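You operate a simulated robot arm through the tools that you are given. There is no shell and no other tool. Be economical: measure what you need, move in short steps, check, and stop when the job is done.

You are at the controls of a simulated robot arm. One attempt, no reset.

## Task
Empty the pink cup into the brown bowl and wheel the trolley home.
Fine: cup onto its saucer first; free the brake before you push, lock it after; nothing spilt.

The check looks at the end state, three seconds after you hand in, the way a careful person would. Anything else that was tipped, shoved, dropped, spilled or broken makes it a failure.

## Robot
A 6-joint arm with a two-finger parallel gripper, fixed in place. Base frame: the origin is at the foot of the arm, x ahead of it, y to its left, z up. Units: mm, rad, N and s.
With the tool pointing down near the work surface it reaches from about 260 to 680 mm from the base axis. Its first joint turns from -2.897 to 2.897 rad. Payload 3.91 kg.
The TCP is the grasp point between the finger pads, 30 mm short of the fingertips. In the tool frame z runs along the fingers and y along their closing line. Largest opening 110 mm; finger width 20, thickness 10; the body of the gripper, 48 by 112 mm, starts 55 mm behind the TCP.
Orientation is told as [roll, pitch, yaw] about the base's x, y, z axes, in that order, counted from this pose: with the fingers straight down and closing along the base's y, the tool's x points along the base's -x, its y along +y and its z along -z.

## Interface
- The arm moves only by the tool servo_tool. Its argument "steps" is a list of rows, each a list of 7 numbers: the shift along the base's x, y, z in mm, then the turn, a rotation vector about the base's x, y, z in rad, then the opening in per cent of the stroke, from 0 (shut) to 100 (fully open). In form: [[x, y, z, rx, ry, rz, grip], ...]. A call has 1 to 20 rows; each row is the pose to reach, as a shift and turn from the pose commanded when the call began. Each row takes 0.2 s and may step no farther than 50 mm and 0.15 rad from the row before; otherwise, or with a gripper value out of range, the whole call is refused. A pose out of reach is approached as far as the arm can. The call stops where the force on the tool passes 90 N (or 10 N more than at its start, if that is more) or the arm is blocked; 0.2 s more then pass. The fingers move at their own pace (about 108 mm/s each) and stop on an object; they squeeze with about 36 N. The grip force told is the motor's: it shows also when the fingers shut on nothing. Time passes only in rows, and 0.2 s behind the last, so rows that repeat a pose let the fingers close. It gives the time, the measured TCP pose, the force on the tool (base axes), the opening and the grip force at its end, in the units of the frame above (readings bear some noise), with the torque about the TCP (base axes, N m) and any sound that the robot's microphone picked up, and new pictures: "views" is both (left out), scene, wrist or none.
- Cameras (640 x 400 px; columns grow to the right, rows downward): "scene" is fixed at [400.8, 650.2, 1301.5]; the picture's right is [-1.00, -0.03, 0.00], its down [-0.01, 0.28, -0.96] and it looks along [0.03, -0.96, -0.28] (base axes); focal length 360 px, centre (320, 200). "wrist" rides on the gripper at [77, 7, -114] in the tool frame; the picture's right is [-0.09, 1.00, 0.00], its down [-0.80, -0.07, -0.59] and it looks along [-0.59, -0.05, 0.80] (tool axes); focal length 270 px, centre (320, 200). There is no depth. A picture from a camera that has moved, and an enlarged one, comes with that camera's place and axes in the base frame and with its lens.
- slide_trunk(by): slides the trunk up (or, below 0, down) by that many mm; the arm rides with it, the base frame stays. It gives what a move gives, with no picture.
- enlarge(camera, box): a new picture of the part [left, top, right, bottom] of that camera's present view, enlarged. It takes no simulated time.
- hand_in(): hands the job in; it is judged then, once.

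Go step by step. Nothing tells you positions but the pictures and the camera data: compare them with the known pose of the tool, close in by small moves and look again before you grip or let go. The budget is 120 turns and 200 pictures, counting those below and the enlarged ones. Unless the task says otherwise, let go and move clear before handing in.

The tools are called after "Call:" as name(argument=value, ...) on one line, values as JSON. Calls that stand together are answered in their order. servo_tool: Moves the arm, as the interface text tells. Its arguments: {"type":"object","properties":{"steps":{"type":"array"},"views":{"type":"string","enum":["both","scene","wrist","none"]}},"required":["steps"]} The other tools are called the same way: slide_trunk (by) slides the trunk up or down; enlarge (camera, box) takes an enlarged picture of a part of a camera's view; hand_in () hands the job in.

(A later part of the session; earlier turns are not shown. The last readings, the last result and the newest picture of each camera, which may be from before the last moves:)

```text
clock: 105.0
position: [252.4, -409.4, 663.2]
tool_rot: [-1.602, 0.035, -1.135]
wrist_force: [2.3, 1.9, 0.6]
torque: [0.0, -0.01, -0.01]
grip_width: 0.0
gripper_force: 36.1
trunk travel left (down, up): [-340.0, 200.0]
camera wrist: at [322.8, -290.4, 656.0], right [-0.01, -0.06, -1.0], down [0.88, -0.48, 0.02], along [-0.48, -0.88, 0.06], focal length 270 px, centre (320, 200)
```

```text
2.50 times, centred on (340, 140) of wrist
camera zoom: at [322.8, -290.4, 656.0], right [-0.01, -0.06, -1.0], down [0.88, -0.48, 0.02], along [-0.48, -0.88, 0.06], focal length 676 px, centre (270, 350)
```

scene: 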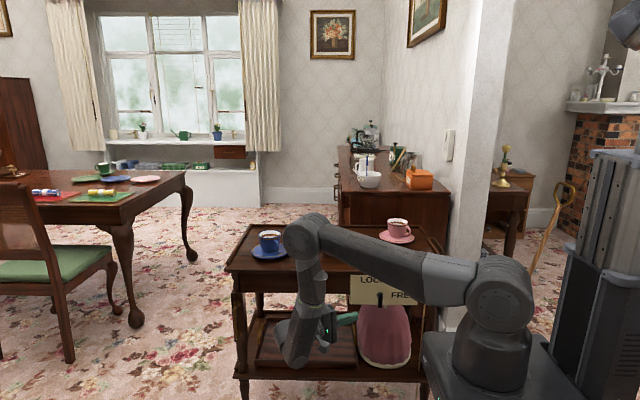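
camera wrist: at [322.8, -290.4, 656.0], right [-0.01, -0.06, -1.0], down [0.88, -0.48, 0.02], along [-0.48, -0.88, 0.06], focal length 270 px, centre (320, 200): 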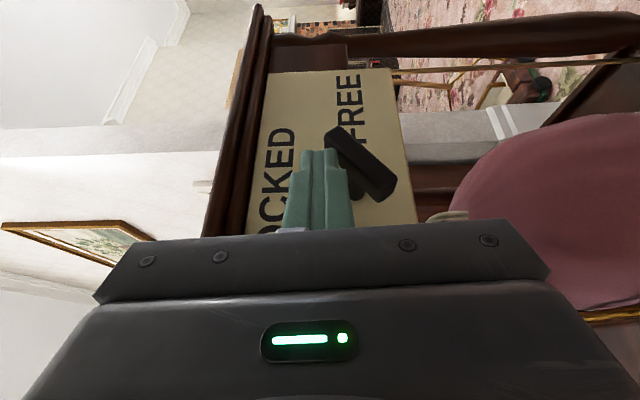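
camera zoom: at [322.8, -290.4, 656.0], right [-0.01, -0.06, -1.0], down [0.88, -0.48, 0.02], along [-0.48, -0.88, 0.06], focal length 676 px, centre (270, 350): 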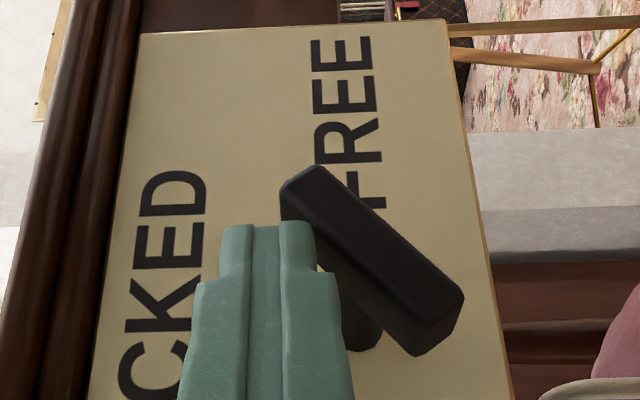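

The bar is turning toward FREE (about 40°) with a light force. Continuing the push.

Call:
servo_tool(steps=[[-6, 0, 0, 0, 0, 0, 0], [-12, 0, 0, 0, 0, 0, 0], [-18, 0, 0, 0, 0, 0, 0], [-24, 0, 0, 0, 0, 0, 0], [-30, 0, -2, 0, 0, 0, 0], [-34, 0, -4, 0, 0, 0, 0]], views="wrist")

Call:
enlarge(camera="wrist", box=[240, 60, 440, 220])

```text
clock: 106.4
position: [219.5, -409.8, 663.9]
tool_rot: [-1.605, 0.031, -1.138]
wrist_force: [2.3, -11.2, 37.8]
torque: [-0.42, -0.27, -0.01]
grip_width: 0.0
gripper_force: 36.2
trunk travel left (down, up): [-340.0, 200.0]
camera wrist: at [288.2, -291.7, 654.4], right [-0.01, -0.07, -1.0], down [0.88, -0.48, 0.03], along [-0.48, -0.88, 0.06], focal length 270 px, centre (320, 200)
```

wrist: 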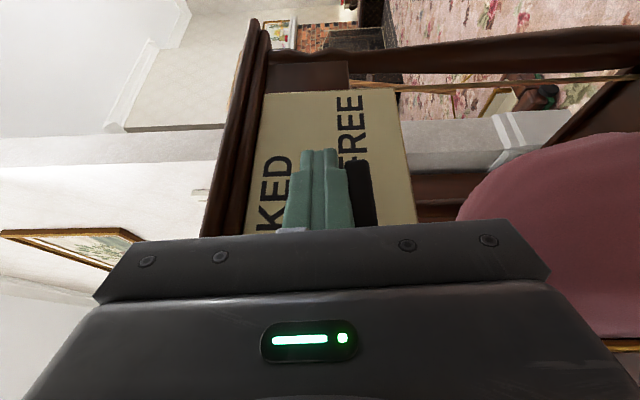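

```text
2.50 times, centred on (340, 140) of wrist
camera zoom: at [288.2, -291.7, 654.4], right [-0.01, -0.07, -1.0], down [0.88, -0.48, 0.03], along [-0.48, -0.88, 0.06], focal length 676 px, centre (270, 350)
```

zoom: 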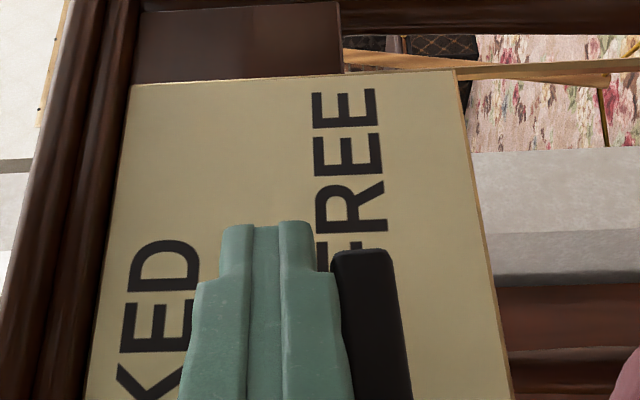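

The bar is now horizontal, at FREE. I withdraw from it and check.

Call:
servo_tool(steps=[[0, 0, 6, 0, 0, 0, 0], [10, 5, 12, 0, 0, 0, 0], [30, 30, 12, 0, 0, 0, 0], [55, 65, 12, 0, 0, 0, 0], [90, 100, 12, 0, 0, 0, 0]], views="both")

Call:
enlarge(camera="wrist", box=[220, 60, 420, 220])

```text
clock: 107.6
position: [308.9, -310.1, 671.1]
tool_rot: [-1.601, 0.035, -1.135]
wrist_force: [0.9, -0.1, 0.7]
torque: [0.01, 0.01, -0.05]
grip_width: 0.0
gripper_force: 36.1
trunk travel left (down, up): [-340.0, 200.0]
camera wrist: at [378.4, -191.1, 664.1], right [-0.01, -0.06, -1.0], down [0.88, -0.48, 0.02], along [-0.48, -0.88, 0.06], focal length 270 px, centre (320, 200)
```

scene: 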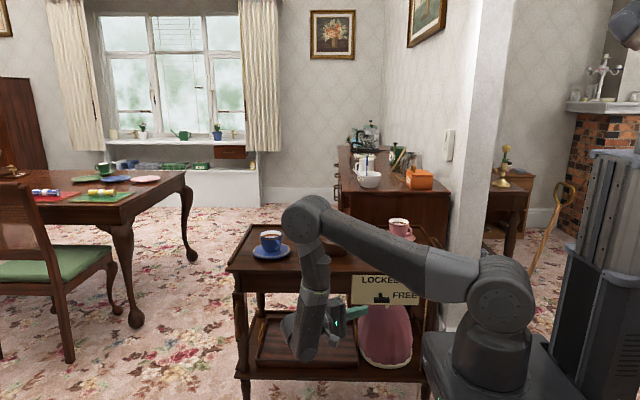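
wrist: 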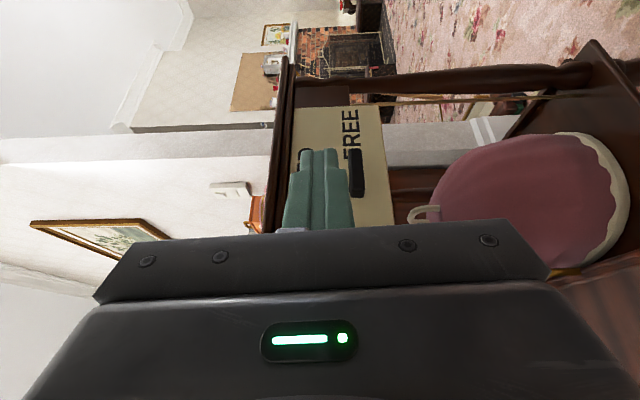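

```text
2.50 times, centred on (320, 140) of wrist
camera zoom: at [378.4, -191.1, 664.1], right [-0.01, -0.06, -1.0], down [0.88, -0.48, 0.02], along [-0.48, -0.88, 0.06], focal length 676 px, centre (320, 350)
```

zoom: 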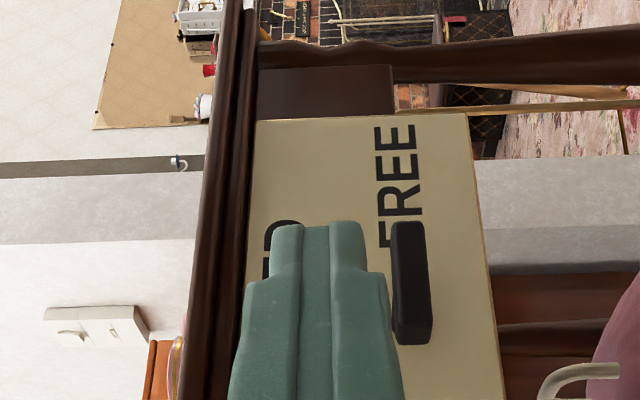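

The brake is free. Next I turn the tool to point down in front of the trolley, fingers spread, ready to push the tabletop's front edge at its middle.

Call:
servo_tool(steps=[[10, 10, 20, 0.0284, -0.1286, -0.0284, 0], [20, 20, 40, 0.057, -0.257, -0.057, 20], [30, 20, 60, 0.085, -0.386, -0.085, 60], [40, 20, 80, 0.114, -0.514, -0.114, 100], [50, 20, 100, 0.142, -0.643, -0.142, 100], [60, 20, 120, 0.17, -0.772, -0.17, 100], [70, 20, 140, 0.199, -0.9, -0.199, 100], [80, 20, 160, 0.227, -1.029, -0.227, 100], [90, 20, 170, 0.256, -1.157, -0.256, 100], [90, 20, 170, 0.284, -1.286, -0.284, 100], [85, 10, 170, 0.313, -1.415, -0.313, 100], [80, 0, 160, 0.341, -1.543, -0.341, 100]], views="both")

Call:
enlarge(camera="scene", box=[220, 210, 460, 360])

```text
clock: 110.2
position: [387.7, -309.7, 832.7]
tool_rot: [-0.03, 0.001, -1.536]
wrist_force: [-1.4, 0.3, -0.7]
torque: [0.01, 0.01, 0.02]
grip_width: 109.9
gripper_force: 0.0
trunk travel left (down, up): [-340.0, 200.0]
camera wrist: at [394.0, -231.8, 946.9], right [1.0, -0.05, -0.03], down [-0.03, -0.8, 0.6], along [-0.06, -0.59, -0.8], focal length 270 px, centre (320, 200)
```

scene: 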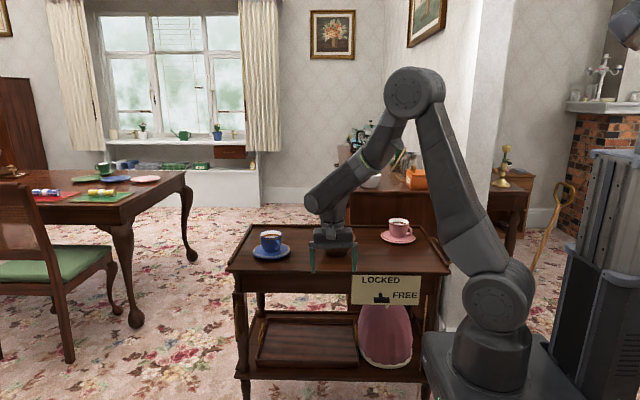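
wrist: 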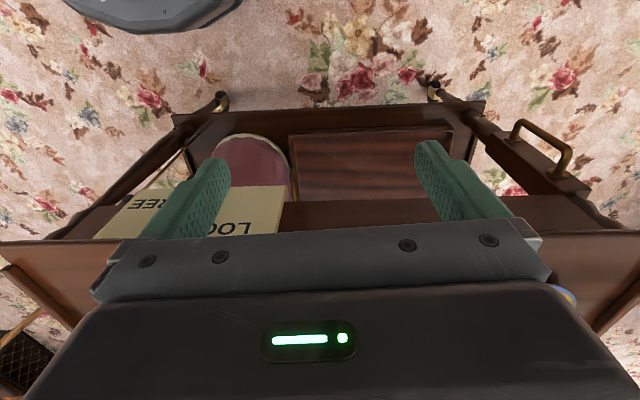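

```text
2.67 times, centred on (340, 285) of scene
camera zoom: at [400.8, 650.2, 1301.5], right [-1.0, -0.03, 0.0], down [-0.01, 0.28, -0.96], along [0.03, -0.96, -0.28], focal length 959 px, centre (267, -27)
```

zoom: 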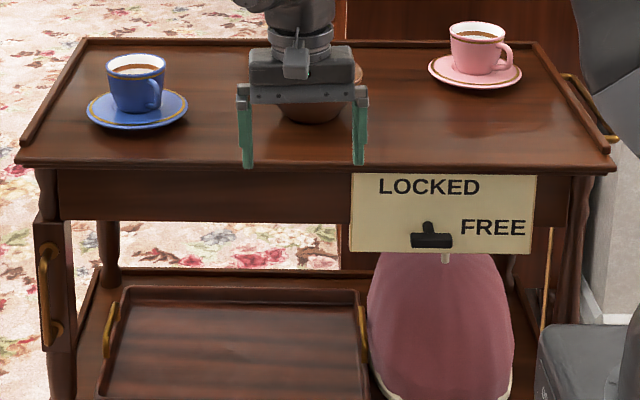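

The lever is at FREE. The freed trolley shifted about 6 mm purely along -x when I pushed the lever, so it seems to roll along x. I'll look toward -x over the floor for its home before pushing anything.

Call:
servo_tool(steps=[[-20, 0, 45, 0, 0, -0.13, 100], [-40, 0, 90, 0, 0, -0.26, 100], [-60, 0, 135, 0, 0, -0.39, 100], [-80, 0, 180, 0, 0, -0.52, 100], [-100, 0, 225, 0, 0, -0.65, 100], [-120, 0, 270, 0, 0, -0.78, 100], [-140, -20, 290, 0, 0, -0.91, 100], [-160, -40, 300, 0, 0, -1.04, 100], [-180, -60, 310, 0, 0, -1.17, 100]], views="wrist")

Call:
enlarge(camera="wrist", box=[0, 0, 320, 220])

Call:
enlarge(camera="wrist", box=[240, 0, 560, 220])

```text
clock: 112.2
position: [209.2, -368.3, 1141.5]
tool_rot: [-0.03, 0.0, -2.706]
wrist_force: [-0.6, -0.6, 0.8]
torque: [-0.03, -0.02, 0.03]
grip_width: 110.0
gripper_force: 0.0
trunk travel left (down, up): [-340.0, 200.0]
camera wrist: at [281.9, -345.6, 1255.9], right [0.34, -0.94, -0.03], down [-0.75, -0.29, 0.6], along [-0.57, -0.18, -0.8], focal length 270 px, centre (320, 200)
```

wrist: 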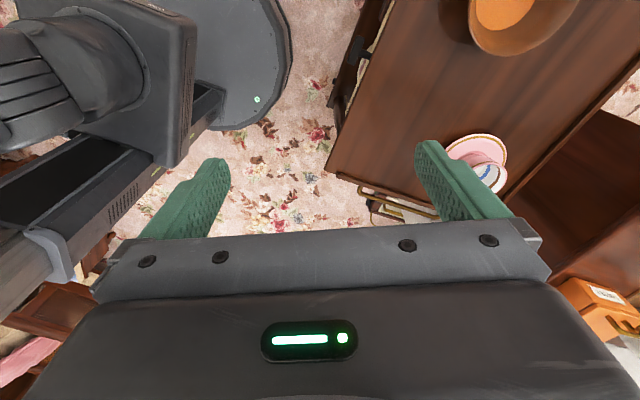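

```text
1.82 times, centred on (160, 110) of wrist
camera zoom: at [281.9, -345.6, 1255.9], right [0.34, -0.94, -0.03], down [-0.75, -0.29, 0.6], along [-0.57, -0.18, -0.8], focal length 491 px, centre (611, 364)
```

zoom: 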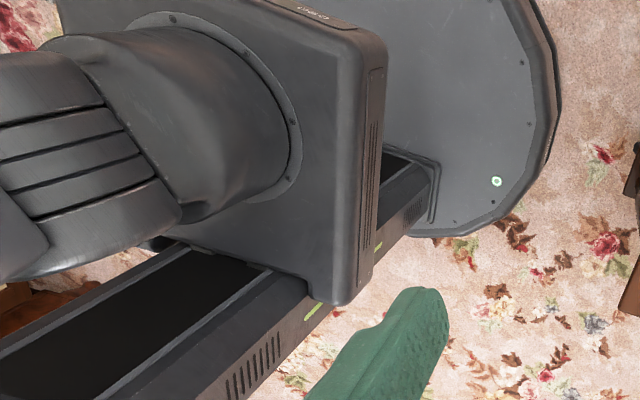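

```text
1.82 times, centred on (400, 110) of wrist
camera zoom: at [281.9, -345.6, 1255.9], right [0.34, -0.94, -0.03], down [-0.75, -0.29, 0.6], along [-0.57, -0.18, -0.8], focal length 491 px, centre (174, 364)
```

zoom: 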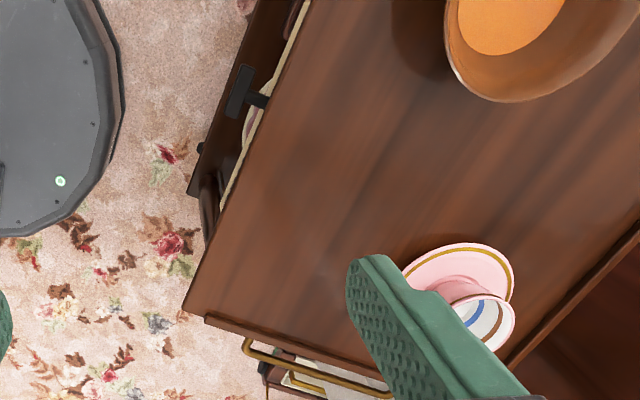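

Call:
servo_tool(steps=[[-25, -40, 0, 0, 0, -0.08, 100], [-50, -80, 0, 0, 0, -0.16, 100], [-75, -120, 0, 0, 0, -0.24, 100], [-100, -160, 0, 0, 0, -0.32, 60], [-125, -195, 0, 0, 0, -0.4, 30], [-140, -220, 0, 0, 0, -0.43, 0]], views="wrist")

Call:
enlarge(camera="wrist", box=[0, 0, 300, 220])

Call:
enlarge(camera="wrist", box=[340, 0, 640, 220])

```text
clock: 113.6
position: [67.6, -588.6, 1141.7]
tool_rot: [-0.032, 0.0, -3.136]
wrist_force: [0.3, 0.7, -1.3]
torque: [-0.02, 0.01, 0.03]
grip_width: 0.0
gripper_force: 36.0
trunk travel left (down, up): [-340.0, 200.0]
camera wrist: at [143.9, -599.0, 1256.1], right [-0.08, -1.0, -0.03], down [-0.8, 0.05, 0.6], along [-0.59, 0.08, -0.8], focal length 270 px, centre (320, 200)
```

wrist: 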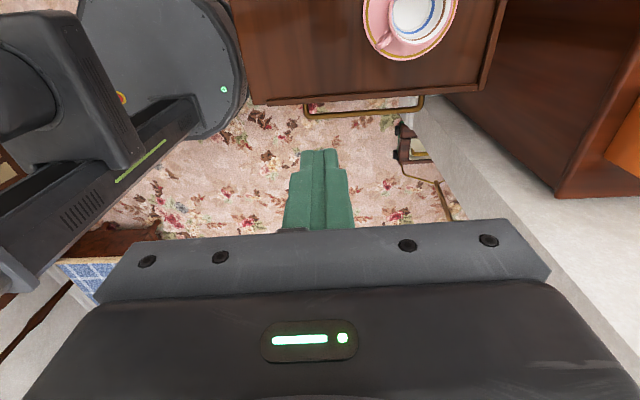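

```text
1.82 times, centred on (150, 110) of wrist
camera zoom: at [143.9, -599.0, 1256.1], right [-0.08, -1.0, -0.03], down [-0.8, 0.05, 0.6], along [-0.59, 0.08, -0.8], focal length 491 px, centre (629, 364)
```

zoom: 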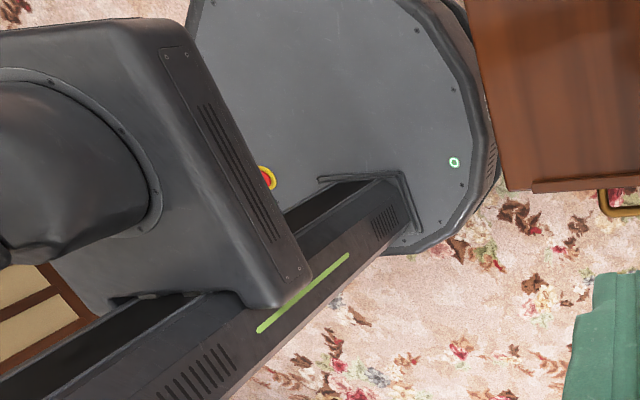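

```text
1.82 times, centred on (490, 110) of wrist
camera zoom: at [143.9, -599.0, 1256.1], right [-0.08, -1.0, -0.03], down [-0.8, 0.05, 0.6], along [-0.59, 0.08, -0.8], focal length 491 px, centre (11, 364)
```

zoom: 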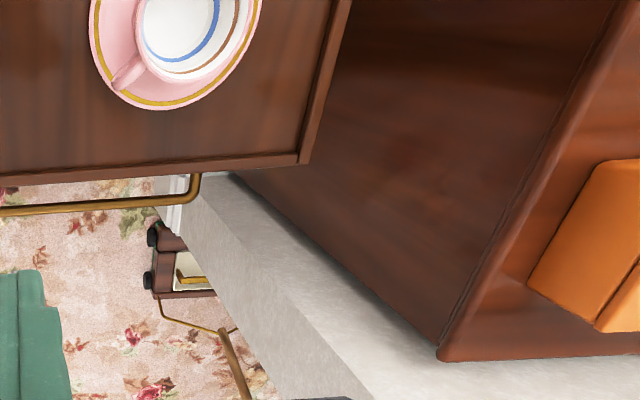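

The floor toward -x is clear and shows no mark. The robot-friendly handle on the front right leg (about (713,-413), z 495–607) seems meant for moving the trolley, so I'll grip it and feel which way it rolls. First I turn the tool toward it, high and clear.

Call:
servo_tool(steps=[[10, 40, 0, 0, 0, 0.15, 0], [20, 80, 0, 0, 0, 0.3, 0], [40, 120, 0, 0, 0, 0.45, 0], [60, 160, 0, 0, 0, 0.6, 0], [80, 200, 0, 0, 0, 0.75, 0], [110, 240, 0, 0, 0, 0.9, 0], [140, 270, 0, 0, 0, 1.05, 0], [175, 300, 0, 0, 0, 1.2, 20], [210, 320, 0, 0, 0, 1.35, 40], [250, 330, -20, 0, 0, 1.5, 40], [290, 340, -40, 0, 0, 1.65, 40], [330, 340, -60, 0, 0, 1.8, 40], [365, 340, -90, 0, 0, 1.95, 40], [390, 340, -120, 0, 0, 2.09, 40]], views="none")

Call:
servo_tool(steps=[[10, 0, -20, -0.122, -0.07, 0, 40], [20, 0, -40, -0.244, -0.14, 0, 40], [30, 0, -60, -0.366, -0.21, 0, 40], [40, 0, -80, -0.488, -0.28, 0, 40], [50, 0, -90, -0.61, -0.35, 0, 40], [60, 0, -90, -0.732, -0.42, 0, 40], [70, 0, -90, -0.854, -0.49, 0, 40], [80, 0, -90, -0.976, -0.56, 0, 40]], views="both")

```text
clock: 116.6
position: [460.0, -248.8, 1020.5]
tool_rot: [-0.03, 0.0, -1.043]
wrist_force: [0.7, -0.6, -1.3]
torque: [-0.01, -0.01, -0.01]
grip_width: 43.8
gripper_force: 0.0
trunk travel left (down, up): [-340.0, 200.0]
```

```text
clock: 118.4
position: [538.4, -247.7, 932.8]
tool_rot: [-0.039, -1.125, -1.042]
wrist_force: [-0.4, 0.4, -0.2]
torque: [0.01, -0.02, 0.0]
grip_width: 44.1
gripper_force: 0.0
trunk travel left (down, up): [-340.0, 200.0]
camera wrist: at [478.4, -125.1, 911.2], right [0.9, 0.44, 0.06], down [-0.14, 0.14, 0.98], along [0.42, -0.89, 0.19], focal length 270 px, centre (320, 200)
```

scene: 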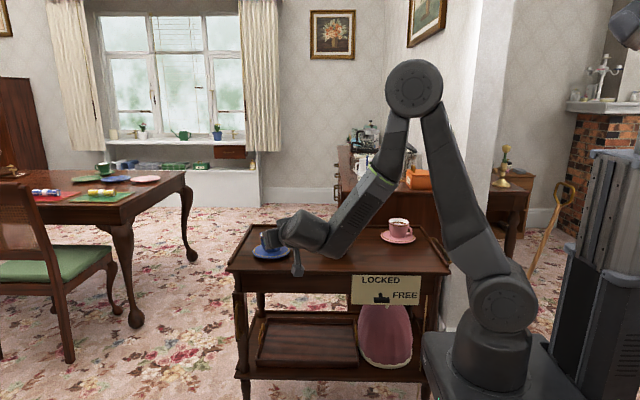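
wrist: 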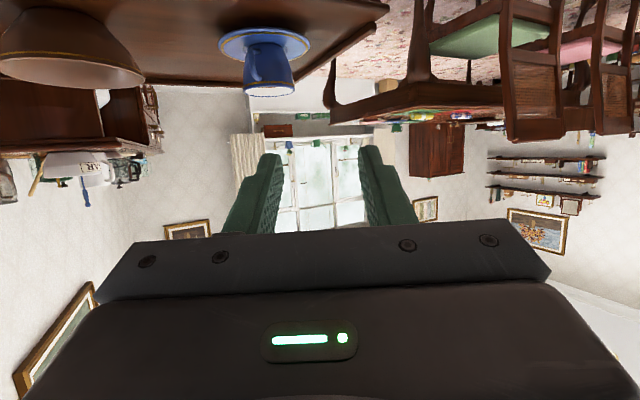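

Reach is good here. I lower the trunk, finish levelling the tool, and move to a spot in front of the handle.

Call:
slide_trunk(by=-300)

Call:
servo_tool(steps=[[20, 0, -10, -0.1, -0.058, 0, 40], [40, -10, -20, -0.2, -0.115, 0, 40], [60, -20, -30, -0.3, -0.173, 0, 40], [80, -30, -45, -0.35, -0.2, 0, 40], [100, -40, -60, -0.35, -0.2, 0, 40]], views="both")

Call:
enlarge(camera="scene", box=[200, 260, 360, 380])

```text
clock: 121.4
position: [537.0, -247.7, 631.7]
tool_rot: [-0.04, -1.125, -1.039]
wrist_force: [0.7, -0.4, 0.8]
torque: [-0.02, 0.0, -0.02]
grip_width: 44.0
gripper_force: 0.1
trunk travel left (down, up): [-40.0, 500.0]
```

```text
clock: 122.6
position: [637.5, -287.3, 572.9]
tool_rot: [-0.142, -1.528, -0.94]
wrist_force: [-0.6, 0.3, -0.2]
torque: [-0.01, -0.03, -0.01]
grip_width: 44.0
gripper_force: 0.1
trunk travel left (down, up): [-40.0, 500.0]
camera wrist: at [587.6, -180.2, 500.7], right [0.88, 0.47, 0.08], down [-0.32, 0.46, 0.82], along [0.35, -0.75, 0.56], focal length 270 px, centre (320, 200)
```

scene: 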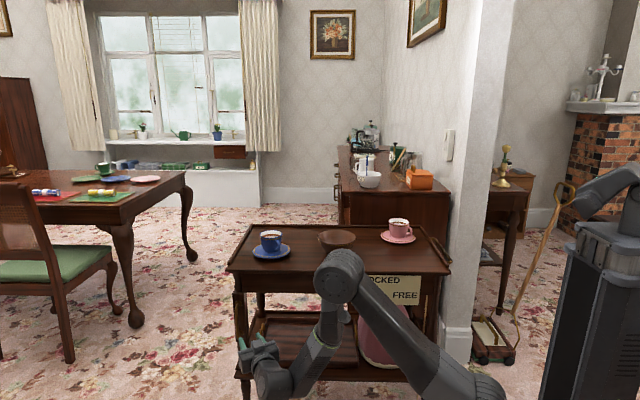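
wrist: 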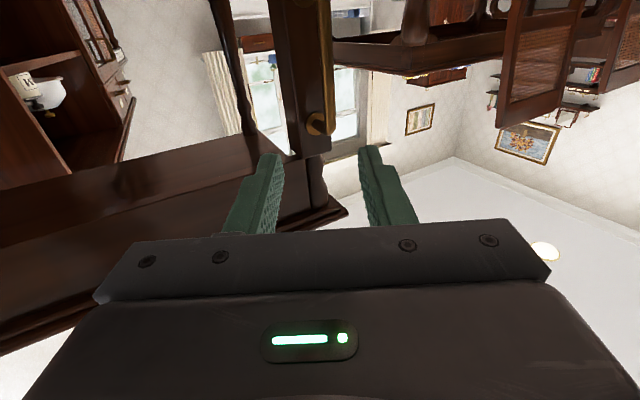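

```text
3.33 times, centred on (280, 320) of scene
camera zoom: at [400.8, 650.2, 1301.5], right [-1.0, -0.03, 0.0], down [-0.01, 0.28, -0.96], along [0.03, -0.96, -0.28], focal length 1199 px, centre (453, -200)
```

zoom: 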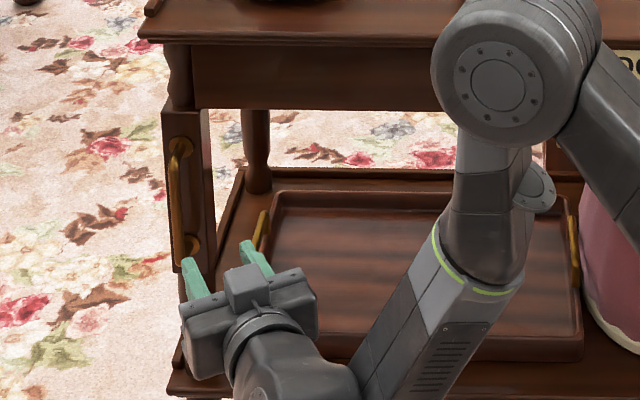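

The handle bar measures (717,-413), consistent in both cameras. I approach along the tool axis with the fingers open.

Call:
servo_tool(steps=[[20, -20, -12, 0, 0, 0, 45], [40, -50, -23, 0, 0, 0, 45], [51, -74, -23, 0, 0, 0, 45]], views="both")

Call:
enlarge(camera="scene", box=[200, 280, 300, 360])

```text
clock: 123.4
position: [689.6, -361.8, 550.1]
tool_rot: [-0.15, -1.529, -0.932]
wrist_force: [0.7, 0.5, 0.7]
torque: [0.02, 0.0, -0.04]
grip_width: 49.7
gripper_force: 0.0
trunk travel left (down, up): [-40.0, 500.0]
camera wrist: at [638.8, -255.2, 478.2], right [0.88, 0.47, 0.08], down [-0.32, 0.46, 0.83], along [0.35, -0.75, 0.56], focal length 270 px, centre (320, 200)
```

scene: 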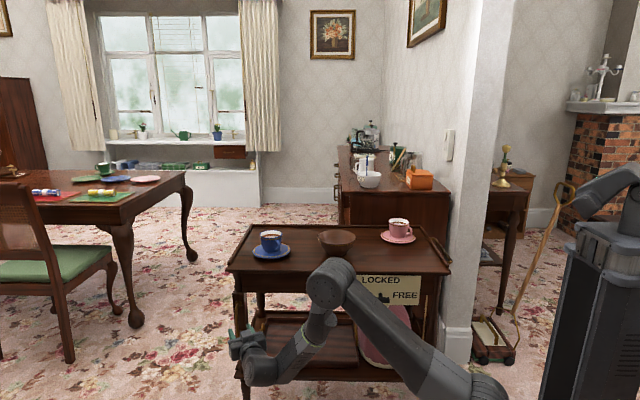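
wrist: 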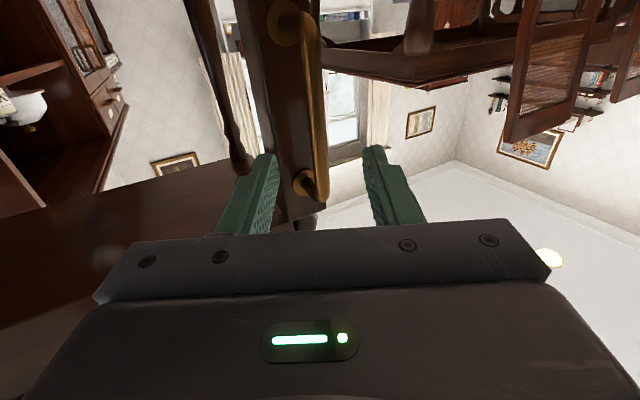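

```text
5.00 times, centred on (250, 320) of scene
camera zoom: at [400.8, 650.2, 1301.5], right [-1.0, -0.03, 0.0], down [-0.01, 0.28, -0.96], along [0.03, -0.96, -0.28], focal length 1798 px, centre (670, -400)
```

zoom: 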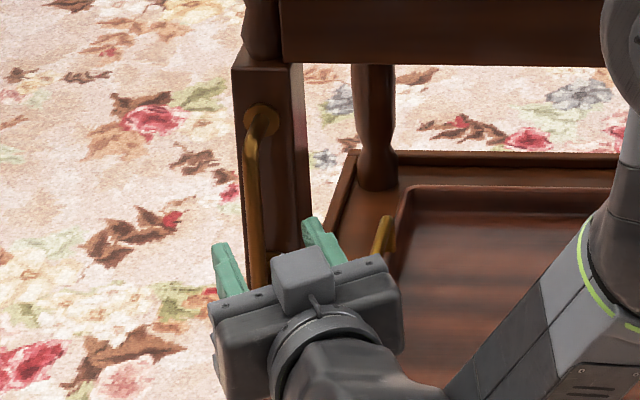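

The bar is centred between the fingers. Advancing the last 45 mm and closing.

Call:
servo_tool(steps=[[8, -15, 0, 0, 0, 0, 45], [16, -29, 0, 0, 0, 0, 45], [22, -41, 0, 0, 0, 0, 45]], views="wrist")

Call:
enlarge(camera="scene", box=[200, 280, 300, 360])

```text
clock: 124.2
position: [712.6, -403.2, 549.5]
tool_rot: [-0.137, -1.526, -0.944]
wrist_force: [-0.1, -0.1, -0.2]
torque: [-0.01, 0.04, 0.0]
grip_width: 49.4
gripper_force: 0.1
trunk travel left (down, up): [-40.0, 500.0]
camera wrist: at [662.4, -296.1, 477.0], right [0.88, 0.47, 0.08], down [-0.32, 0.46, 0.83], along [0.35, -0.75, 0.56], focal length 270 px, centre (320, 200)
```

wrist: 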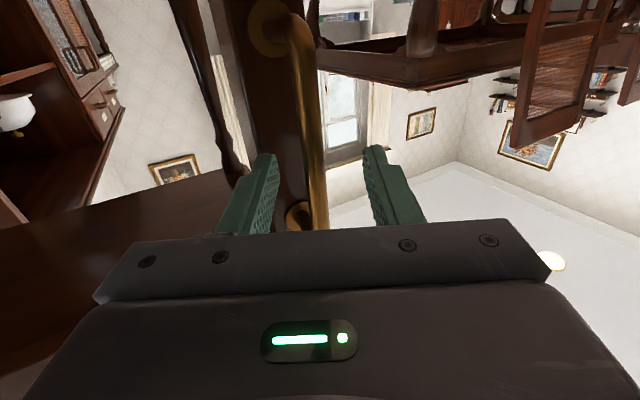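

```text
5.00 times, centred on (250, 320) of scene
camera zoom: at [400.8, 650.2, 1301.5], right [-1.0, -0.03, 0.0], down [-0.01, 0.28, -0.96], along [0.03, -0.96, -0.28], focal length 1798 px, centre (670, -400)
```

zoom: 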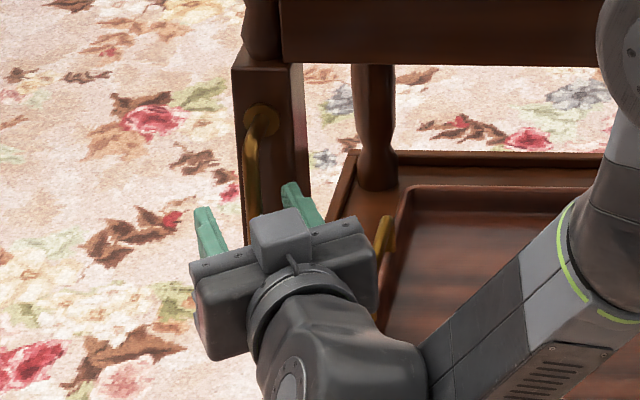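

Call:
servo_tool(steps=[[0, 0, 0, 0, 0, 0, 30], [0, 0, 0, 0, 0, 0, 20], [0, 0, 0, 0, 0, 0, 10], [0, 0, 0, 0, 0, 0, 0], [0, 0, 0, 0, 0, 0, 0]], views="wrist")

```text
clock: 125.4
position: [712.5, -404.3, 549.0]
tool_rot: [-0.115, -1.528, -0.969]
wrist_force: [-5.1, -7.9, -0.7]
torque: [0.23, -0.26, -0.14]
grip_width: 11.8
gripper_force: 45.0
trunk travel left (down, up): [-40.0, 500.0]
camera wrist: at [661.7, -297.2, 477.1], right [0.88, 0.46, 0.08], down [-0.32, 0.46, 0.83], along [0.34, -0.76, 0.56], focal length 270 px, centre (320, 200)
```

wrist: 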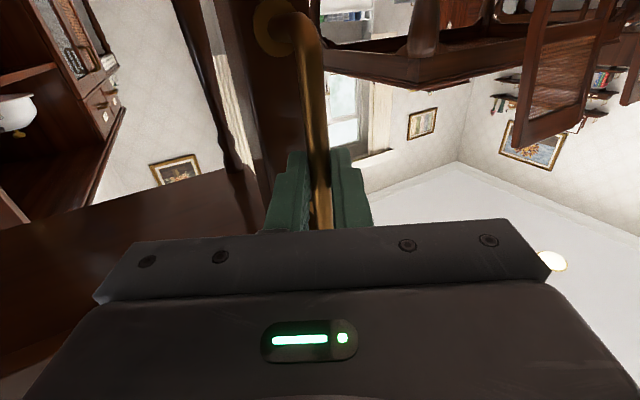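

Handle gripped (11.8 mm bar). I feel for the rolling direction: 10 mm toward -x and back, then 10 mm toward -y and back.

Call:
servo_tool(steps=[[-4, 0, 0, 0, 0, 0, 0], [-8, 0, 0, 0, 0, 0, 0], [-12, 0, 0, 0, 0, 0, 0]], views="scene")

Call:
servo_tool(steps=[[4, 0, 0, 0, 0, 0, 0], [8, 0, 0, 0, 0, 0, 0], [12, 0, 0, 0, 0, 0, 0]], views="none")

Call:
servo_tool(steps=[[0, -3, 0, 0, 0, 0, 0], [0, -6, 0, 0, 0, 0, 0], [0, -9, 0, 0, 0, 0, 0]], views="scene")

```text
clock: 126.2
position: [699.5, -404.9, 549.3]
tool_rot: [-0.109, -1.528, -0.975]
wrist_force: [3.2, -15.1, 4.3]
torque: [0.73, 0.05, -0.11]
grip_width: 11.9
gripper_force: 44.9
trunk travel left (down, up): [-40.0, 500.0]
```

scene: 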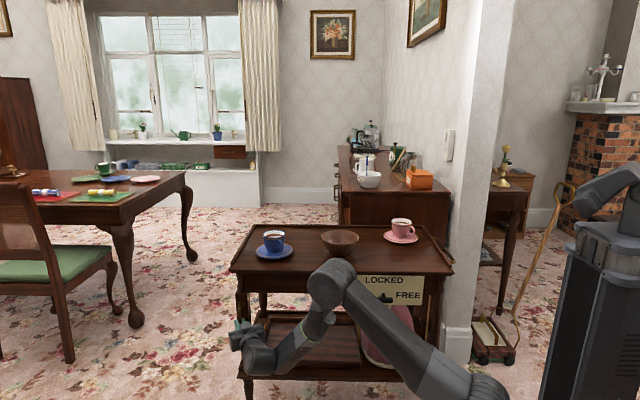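

```text
clock: 127.0
position: [711.0, -404.8, 548.5]
tool_rot: [-0.121, -1.529, -0.962]
wrist_force: [-2.7, -13.2, 2.8]
torque: [-0.99, -0.87, -0.15]
grip_width: 11.8
gripper_force: 45.0
trunk travel left (down, up): [-40.0, 500.0]
```

```text
clock: 127.8
position: [714.1, -407.9, 549.3]
tool_rot: [-0.221, -1.526, -0.853]
wrist_force: [8.1, 42.0, 1.5]
torque: [0.47, -0.73, 0.36]
grip_width: 11.6
gripper_force: 45.1
trunk travel left (down, up): [-40.0, 500.0]
```

scene: 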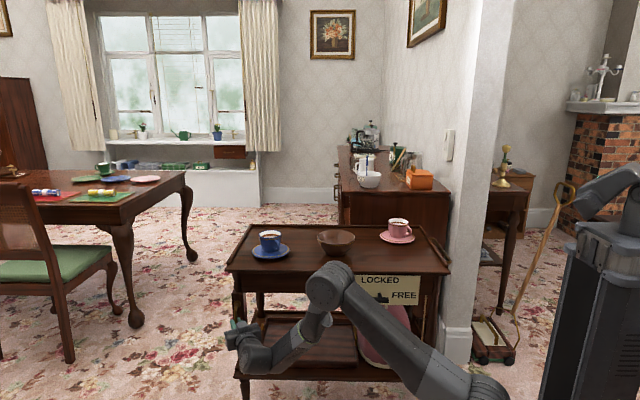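

It rolls freely along x (3 N) and resists in y (42 N). I release the y load and look at the floor on the -x side, which is now unobstructed.

Call:
servo_tool(steps=[[0, 4, 0, 0, 0, 0, 0], [0, 7, 0, 0, 0, 0, 0]], views="none")

Call:
enlarge(camera="scene", box=[420, 280, 560, 400])

Call:
enlarge(camera="scene", box=[100, 300, 260, 400])

Call:
enlarge(camera="scene", box=[0, 300, 130, 400])

```text
clock: 128.4
position: [709.6, -409.9, 548.0]
tool_rot: [-0.118, -1.529, -0.973]
wrist_force: [4.0, 0.1, -1.1]
torque: [-0.74, -0.53, 0.1]
grip_width: 11.9
gripper_force: 45.1
trunk travel left (down, up): [-40.0, 500.0]
```

```text
3.33 times, centred on (490, 340) of scene
camera zoom: at [400.8, 650.2, 1301.5], right [-1.0, -0.03, 0.0], down [-0.01, 0.28, -0.96], along [0.03, -0.96, -0.28], focal length 1199 px, centre (-247, -267)
```

zoom: 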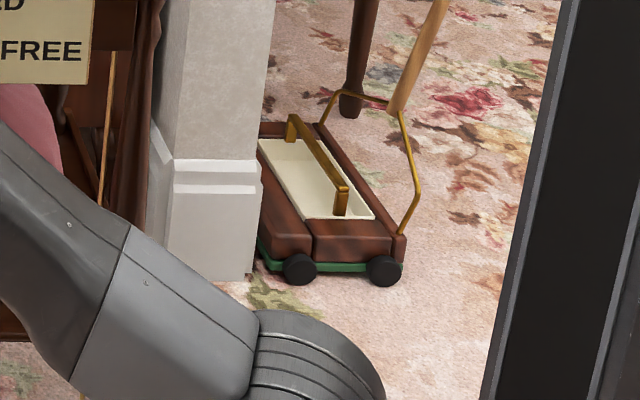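

```text
4.00 times, centred on (180, 350) of scene
camera zoom: at [400.8, 650.2, 1301.5], right [-1.0, -0.03, 0.0], down [-0.01, 0.28, -0.96], along [0.03, -0.96, -0.28], focal length 1438 px, centre (880, -400)
```

zoom: 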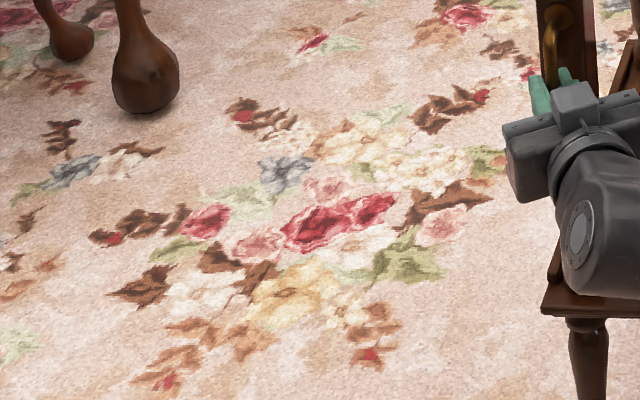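

```text
4.00 times, centred on (65, 350) of scene
camera zoom: at [400.8, 650.2, 1301.5], right [-1.0, -0.03, 0.0], down [-0.01, 0.28, -0.96], along [0.03, -0.96, -0.28], focal length 1438 px, centre (1340, -400)
```

zoom: 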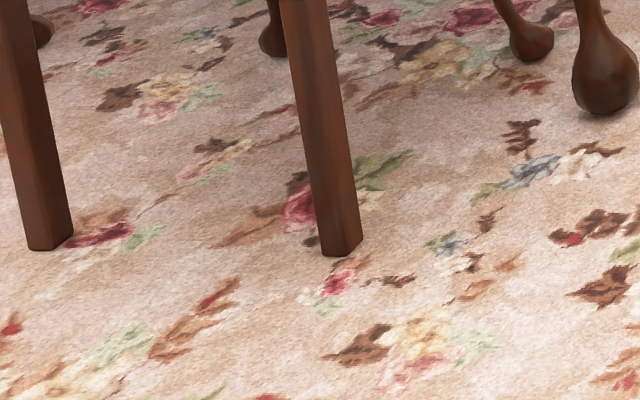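

No marks anywhere, so home may be at one end of the rolling travel. I'll gently roll +x to see whether it stops at the starting place.

Call:
servo_tool(steps=[[4, 0, 0, 0, 0, 0, 0], [8, 0, 0, 0, 0, 0, 0], [12, 0, 0, 0, 0, 0, 0], [16, 0, 0, 0, 0, 0, 0], [20, 0, 0, 0, 0, 0, 0], [25, 0, 0, 0, 0, 0, 0]], views="scene")

```text
clock: 129.8
position: [735.2, -408.6, 548.5]
tool_rot: [-0.096, -1.528, -0.987]
wrist_force: [-2.0, -34.1, 4.5]
torque: [0.21, -0.32, -0.1]
grip_width: 12.0
gripper_force: 45.2
trunk travel left (down, up): [-40.0, 500.0]
```

scene: 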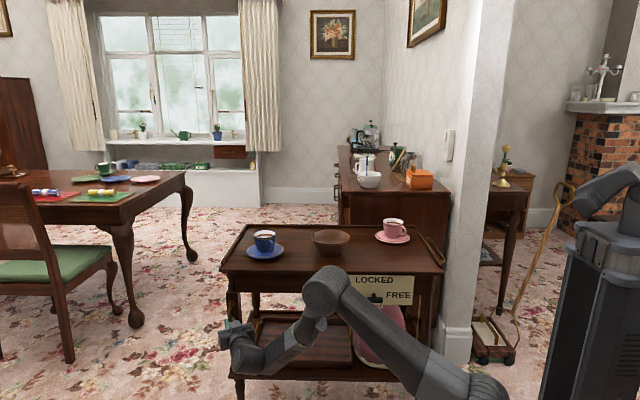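

It rolls past the start, so there's no stop there; home must be visible somewhere. I return it to its starting place, let go, and survey the floor around and below more carefully.

Call:
servo_tool(steps=[[-4, 0, 0, 0, 0, 0, 0], [-8, -2, 0, 0, 0, 0, 0], [-12, -4, 0, 0, 0, 0, 0], [-15, -4, 0, 0, 0, 0, 0], [-15, -4, 0, 0, 0, 0, 0]], views="none")

Call:
servo_tool(steps=[[0, 0, 0, 0, 0, 0, 20], [0, 0, 0, 0, 0, 0, 45], [0, 0, 0, 0, 0, 0, 45], [-10, 20, 0, 0, 0, 0, 45], [-22, 45, 0, 0, 0, 0, 45], [-40, 80, 0, 0, 0, 0, 45], [-50, 110, 0, 0, 0, 0, 45]], views="scene")

```text
clock: 131.0
position: [723.3, -406.0, 548.2]
tool_rot: [-0.201, -1.527, -0.878]
wrist_force: [3.7, 25.6, 0.1]
torque: [-0.01, -0.73, 0.21]
grip_width: 11.8
gripper_force: 44.9
trunk travel left (down, up): [-40.0, 500.0]
```

```text
clock: 132.6
position: [670.0, -299.3, 548.5]
tool_rot: [-0.126, -1.526, -0.956]
wrist_force: [0.1, 0.3, -0.2]
torque: [-0.03, -0.01, 0.02]
grip_width: 49.5
gripper_force: 0.0
trunk travel left (down, up): [-40.0, 500.0]
```

scene: 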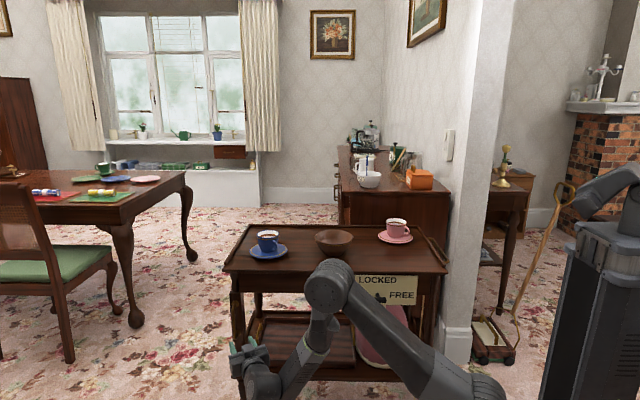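

I raise the trunk and tilt the tool down, so that the camera inspects the floor at the +x end of the trolley.

Call:
slide_trunk(by=400)

Call:
servo_tool(steps=[[0, 0, 0, 0.122, 0.07, 0, 45], [0, 0, 0, 0.244, 0.14, 0, 30], [0, 0, 0, 0.366, 0.21, 0, 0], [0, 0, 0, 0.488, 0.28, 0, 0], [0, 0, 0, 0.61, 0.35, 0, 0], [0, 0, 0, 0.732, 0.42, 0, 0], [0, 0, 0, 0.854, 0.49, 0, 0], [0, 0, 0, 0.976, 0.56, 0, 0], [0, 0, 0, 1.098, 0.63, 0, 0], [0, 0, 0, 1.22, 0.7, 0, 0]], views="wrist")

```text
clock: 136.5
position: [670.5, -299.9, 947.4]
tool_rot: [-0.14, -1.53, -0.944]
wrist_force: [0.3, 0.0, -0.7]
torque: [-0.01, 0.03, 0.04]
grip_width: 49.2
gripper_force: 0.0
trunk travel left (down, up): [-440.0, 100.0]
```

```text
clock: 138.7
position: [670.5, -299.6, 949.7]
tool_rot: [-0.033, -0.118, -1.044]
wrist_force: [-0.1, 0.1, 1.1]
torque: [0.0, 0.0, -0.01]
grip_width: 0.1
gripper_force: 36.0
trunk travel left (down, up): [-440.0, 100.0]
camera wrist: at [632.7, -215.8, 1052.6], right [0.91, 0.42, -0.02], down [0.32, -0.65, 0.69], along [0.28, -0.63, -0.73], focal length 270 px, centre (320, 200)
```

wrist: 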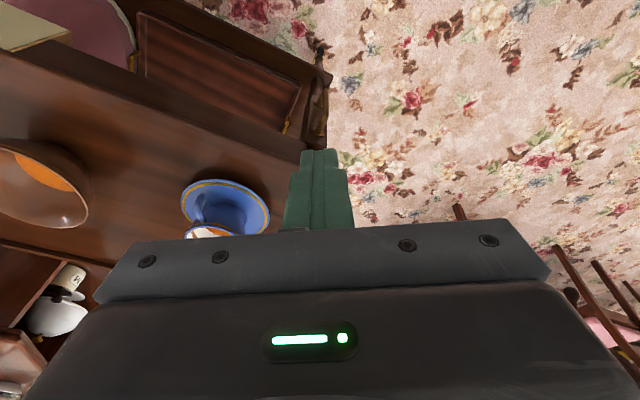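

Call:
enlarge(camera="wrist", box=[200, 0, 480, 180])

Call:
enlarge(camera="wrist", box=[360, 0, 640, 260])

```text
2.22 times, centred on (340, 90) of wrist
camera zoom: at [632.7, -215.8, 1052.6], right [0.91, 0.42, -0.02], down [0.32, -0.65, 0.69], along [0.28, -0.63, -0.73], focal length 601 px, centre (276, 444)
```

zoom: 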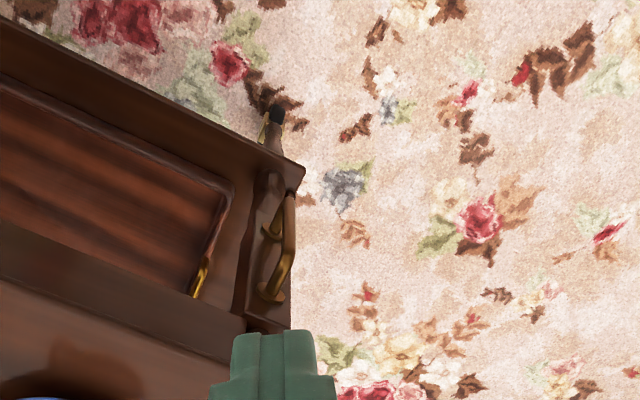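

```text
1.54 times, centred on (500, 130) of wrist
camera zoom: at [632.7, -215.8, 1052.6], right [0.91, 0.42, -0.02], down [0.32, -0.65, 0.69], along [0.28, -0.63, -0.73], focal length 416 px, centre (43, 308)
```

zoom: 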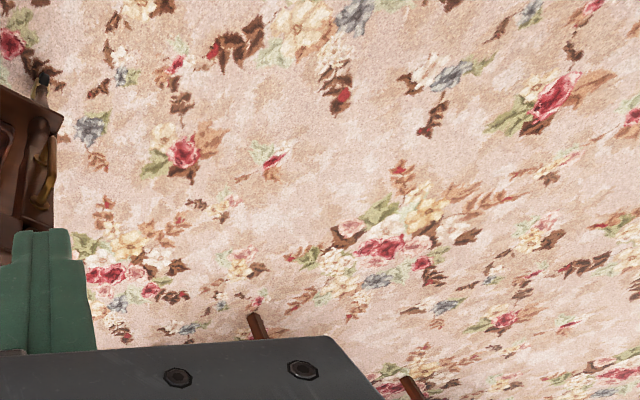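

Nothing at +x either. I'll check the white box on the pillar and the area right behind the trolley for a dock or label.

Call:
enlarge(camera="scene", box=[425, 110, 505, 190])

Call:
enlarge(camera="scene", box=[330, 180, 480, 300])

```text
5.00 times, centred on (465, 150) of scene
camera zoom: at [400.8, 650.2, 1301.5], right [-1.0, -0.03, 0.0], down [-0.01, 0.28, -0.96], along [0.03, -0.96, -0.28], focal length 1798 px, centre (-405, 450)
```

zoom: 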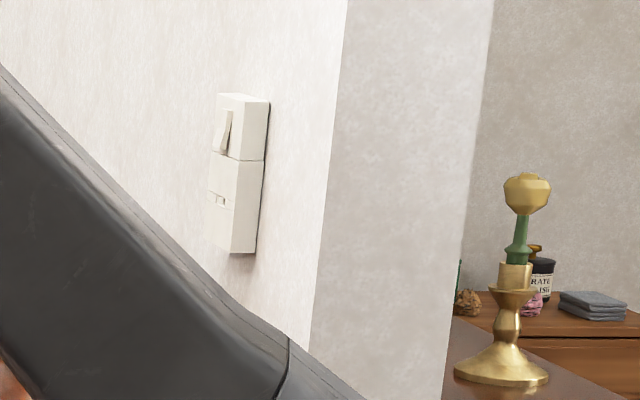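

```text
3.33 times, centred on (405, 240) of scene
camera zoom: at [400.8, 650.2, 1301.5], right [-1.0, -0.03, 0.0], down [-0.01, 0.28, -0.96], along [0.03, -0.96, -0.28], focal length 1199 px, centre (37, 67)
```

zoom: 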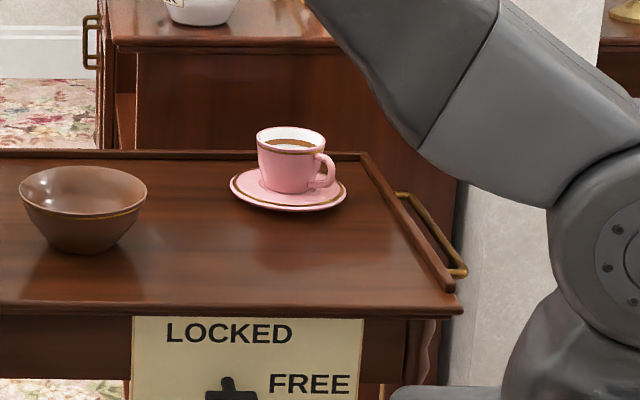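

Only a light switch. The one floor area I haven't inspected closely is under the trolley, so I go low again for that.

Call:
servo_tool(steps=[[-30, 20, 0, 0, 0, -0.13, 0], [-60, 40, 0, 0, 0, -0.26, 0], [-90, 60, 0, 0, 0, -0.39, 0], [-120, 80, 0, 0, 0, -0.525, 0], [-150, 100, -20, -0.15, 0, -0.525, 0], [-180, 120, -40, -0.3, 0, -0.525, 0], [-190, 120, -60, -0.45, 0, -0.525, 0]], views="none")

Call:
slide_trunk(by=-430)

Call:
servo_tool(steps=[[0, 0, -30, -0.05, 0, 0, 0], [0, 0, -60, -0.1, 0, 0, 0]], views="wrist")

```text
clock: 140.3
position: [478.2, -181.8, 884.6]
tool_rot: [-0.163, -0.552, -1.534]
wrist_force: [-0.1, 1.1, -0.7]
torque: [0.01, 0.01, 0.02]
grip_width: 0.2
gripper_force: 35.6
trunk travel left (down, up): [-440.0, 100.0]
```

```text
refused: -430 is not a number from -400 to 400
```

```text
clock: 140.9
position: [480.2, -179.4, 826.9]
tool_rot: [-0.167, -0.652, -1.531]
wrist_force: [0.1, -0.7, 0.4]
torque: [0.0, 0.01, -0.01]
grip_width: 0.0
gripper_force: 36.3
trunk travel left (down, up): [-440.0, 100.0]
camera wrist: at [499.6, -49.5, 868.8], right [0.99, -0.13, -0.08], down [0.04, -0.27, 0.96], along [-0.15, -0.95, -0.27], focal length 270 px, centre (320, 200)
```

wrist: 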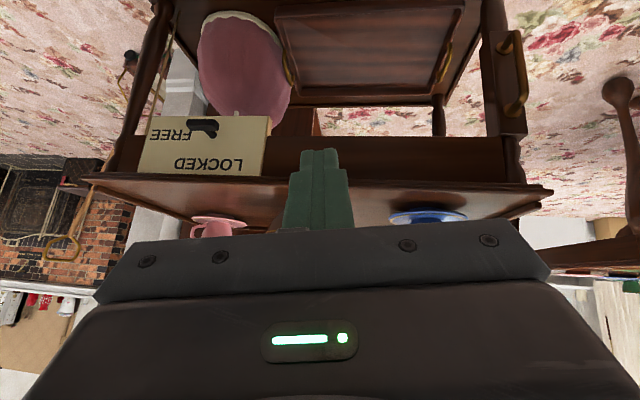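

Call:
slide_trunk(by=-400)

Call:
enlarge(camera="wrist", box=[0, 0, 340, 200])

Call:
enlarge(camera="wrist", box=[300, 0, 640, 200])

```text
clock: 144.7
position: [479.0, -179.7, 426.3]
tool_rot: [-0.165, -0.648, -1.532]
wrist_force: [0.1, -1.1, 0.4]
torque: [0.01, -0.01, 0.01]
grip_width: 0.0
gripper_force: 36.2
trunk travel left (down, up): [-40.0, 500.0]
```

```text
1.88 times, centred on (170, 100) of wrist
camera zoom: at [499.4, -49.7, 469.3], right [0.99, -0.13, -0.08], down [0.04, -0.27, 0.96], along [-0.15, -0.95, -0.27], focal length 509 px, centre (602, 388)
```

zoom: 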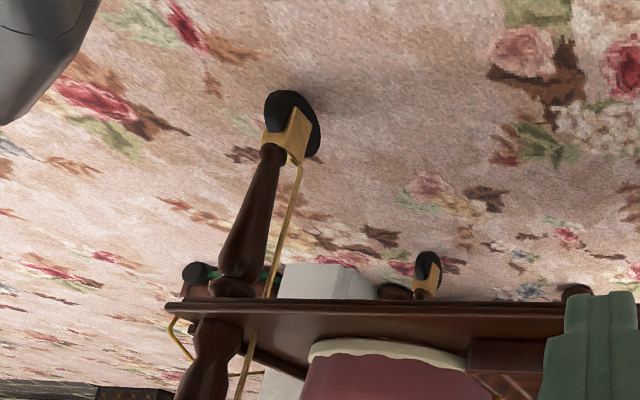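

```text
1.88 times, centred on (470, 100) of wrist
camera zoom: at [499.4, -49.7, 469.3], right [0.99, -0.13, -0.08], down [0.04, -0.27, 0.96], along [-0.15, -0.95, -0.27], focal length 509 px, centre (38, 388)
```

zoom: 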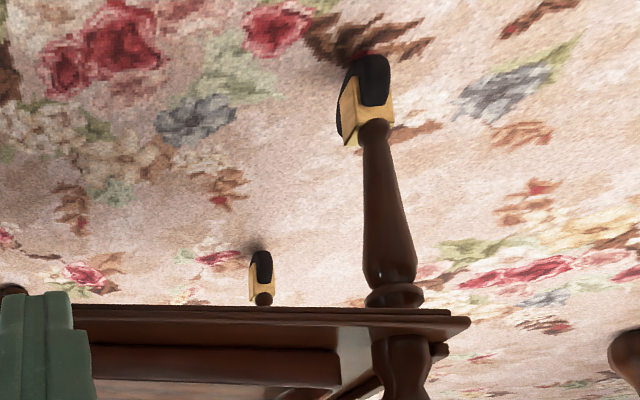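

Nothing below it either, so I go by feel: grip the handle again and roll the trolley gently along x to find where it comes to rest. Re-orienting toward the handle.

Call:
servo_tool(steps=[[0, 0, 40, 0.14, 0, 0, 0], [0, 0, 80, 0.28, 0, 0, 0], [20, 0, 120, 0.42, 0, 0, 0], [40, 0, 150, 0.55, 0, 0, 0]], views="none")

Call:
servo_tool(steps=[[20, -10, 0, 0, 0, 0.13, 20], [40, -20, 0, 0, 0, 0.26, 45], [60, -30, 0, 0, 0, 0.39, 45], [80, -40, 0, 0, 0, 0.525, 45]], views="none")

Call:
servo_tool(steps=[[0, 0, 0, -0.122, -0.07, 0, 45], [0, -5, 0, -0.244, -0.14, 0, 45], [0, -10, 0, -0.366, -0.21, 0, 45], [0, -15, 0, -0.488, -0.28, 0, 45], [5, -20, 0, -0.61, -0.35, 0, 45], [10, -25, 0, -0.732, -0.42, 0, 45], [20, -30, 0, -0.854, -0.49, 0, 45], [30, -40, -10, -0.976, -0.56, 0, 45], [40, -50, -20, -1.098, -0.63, 0, 45], [50, -60, -28, -1.22, -0.7, 0, 45]], views="none")

```text
clock: 145.7
position: [519.9, -178.4, 577.2]
tool_rot: [-0.147, -0.098, -1.539]
wrist_force: [0.5, -0.2, -0.3]
torque: [-0.06, -0.02, 0.02]
grip_width: 0.0
gripper_force: 36.0
trunk travel left (down, up): [-40.0, 500.0]
```

```text
clock: 146.7
position: [600.9, -220.7, 576.6]
tool_rot: [-0.147, -0.102, -1.014]
wrist_force: [0.5, -0.6, 0.6]
torque: [-0.03, -0.05, 0.0]
grip_width: 49.5
gripper_force: 0.1
trunk travel left (down, up): [-40.0, 500.0]
```

```text
clock: 148.9
position: [649.6, -279.3, 548.8]
tool_rot: [-0.637, -1.502, -0.553]
wrist_force: [0.3, 0.0, 0.8]
torque: [0.02, -0.02, -0.02]
grip_width: 49.7
gripper_force: 0.1
trunk travel left (down, up): [-40.0, 500.0]
```

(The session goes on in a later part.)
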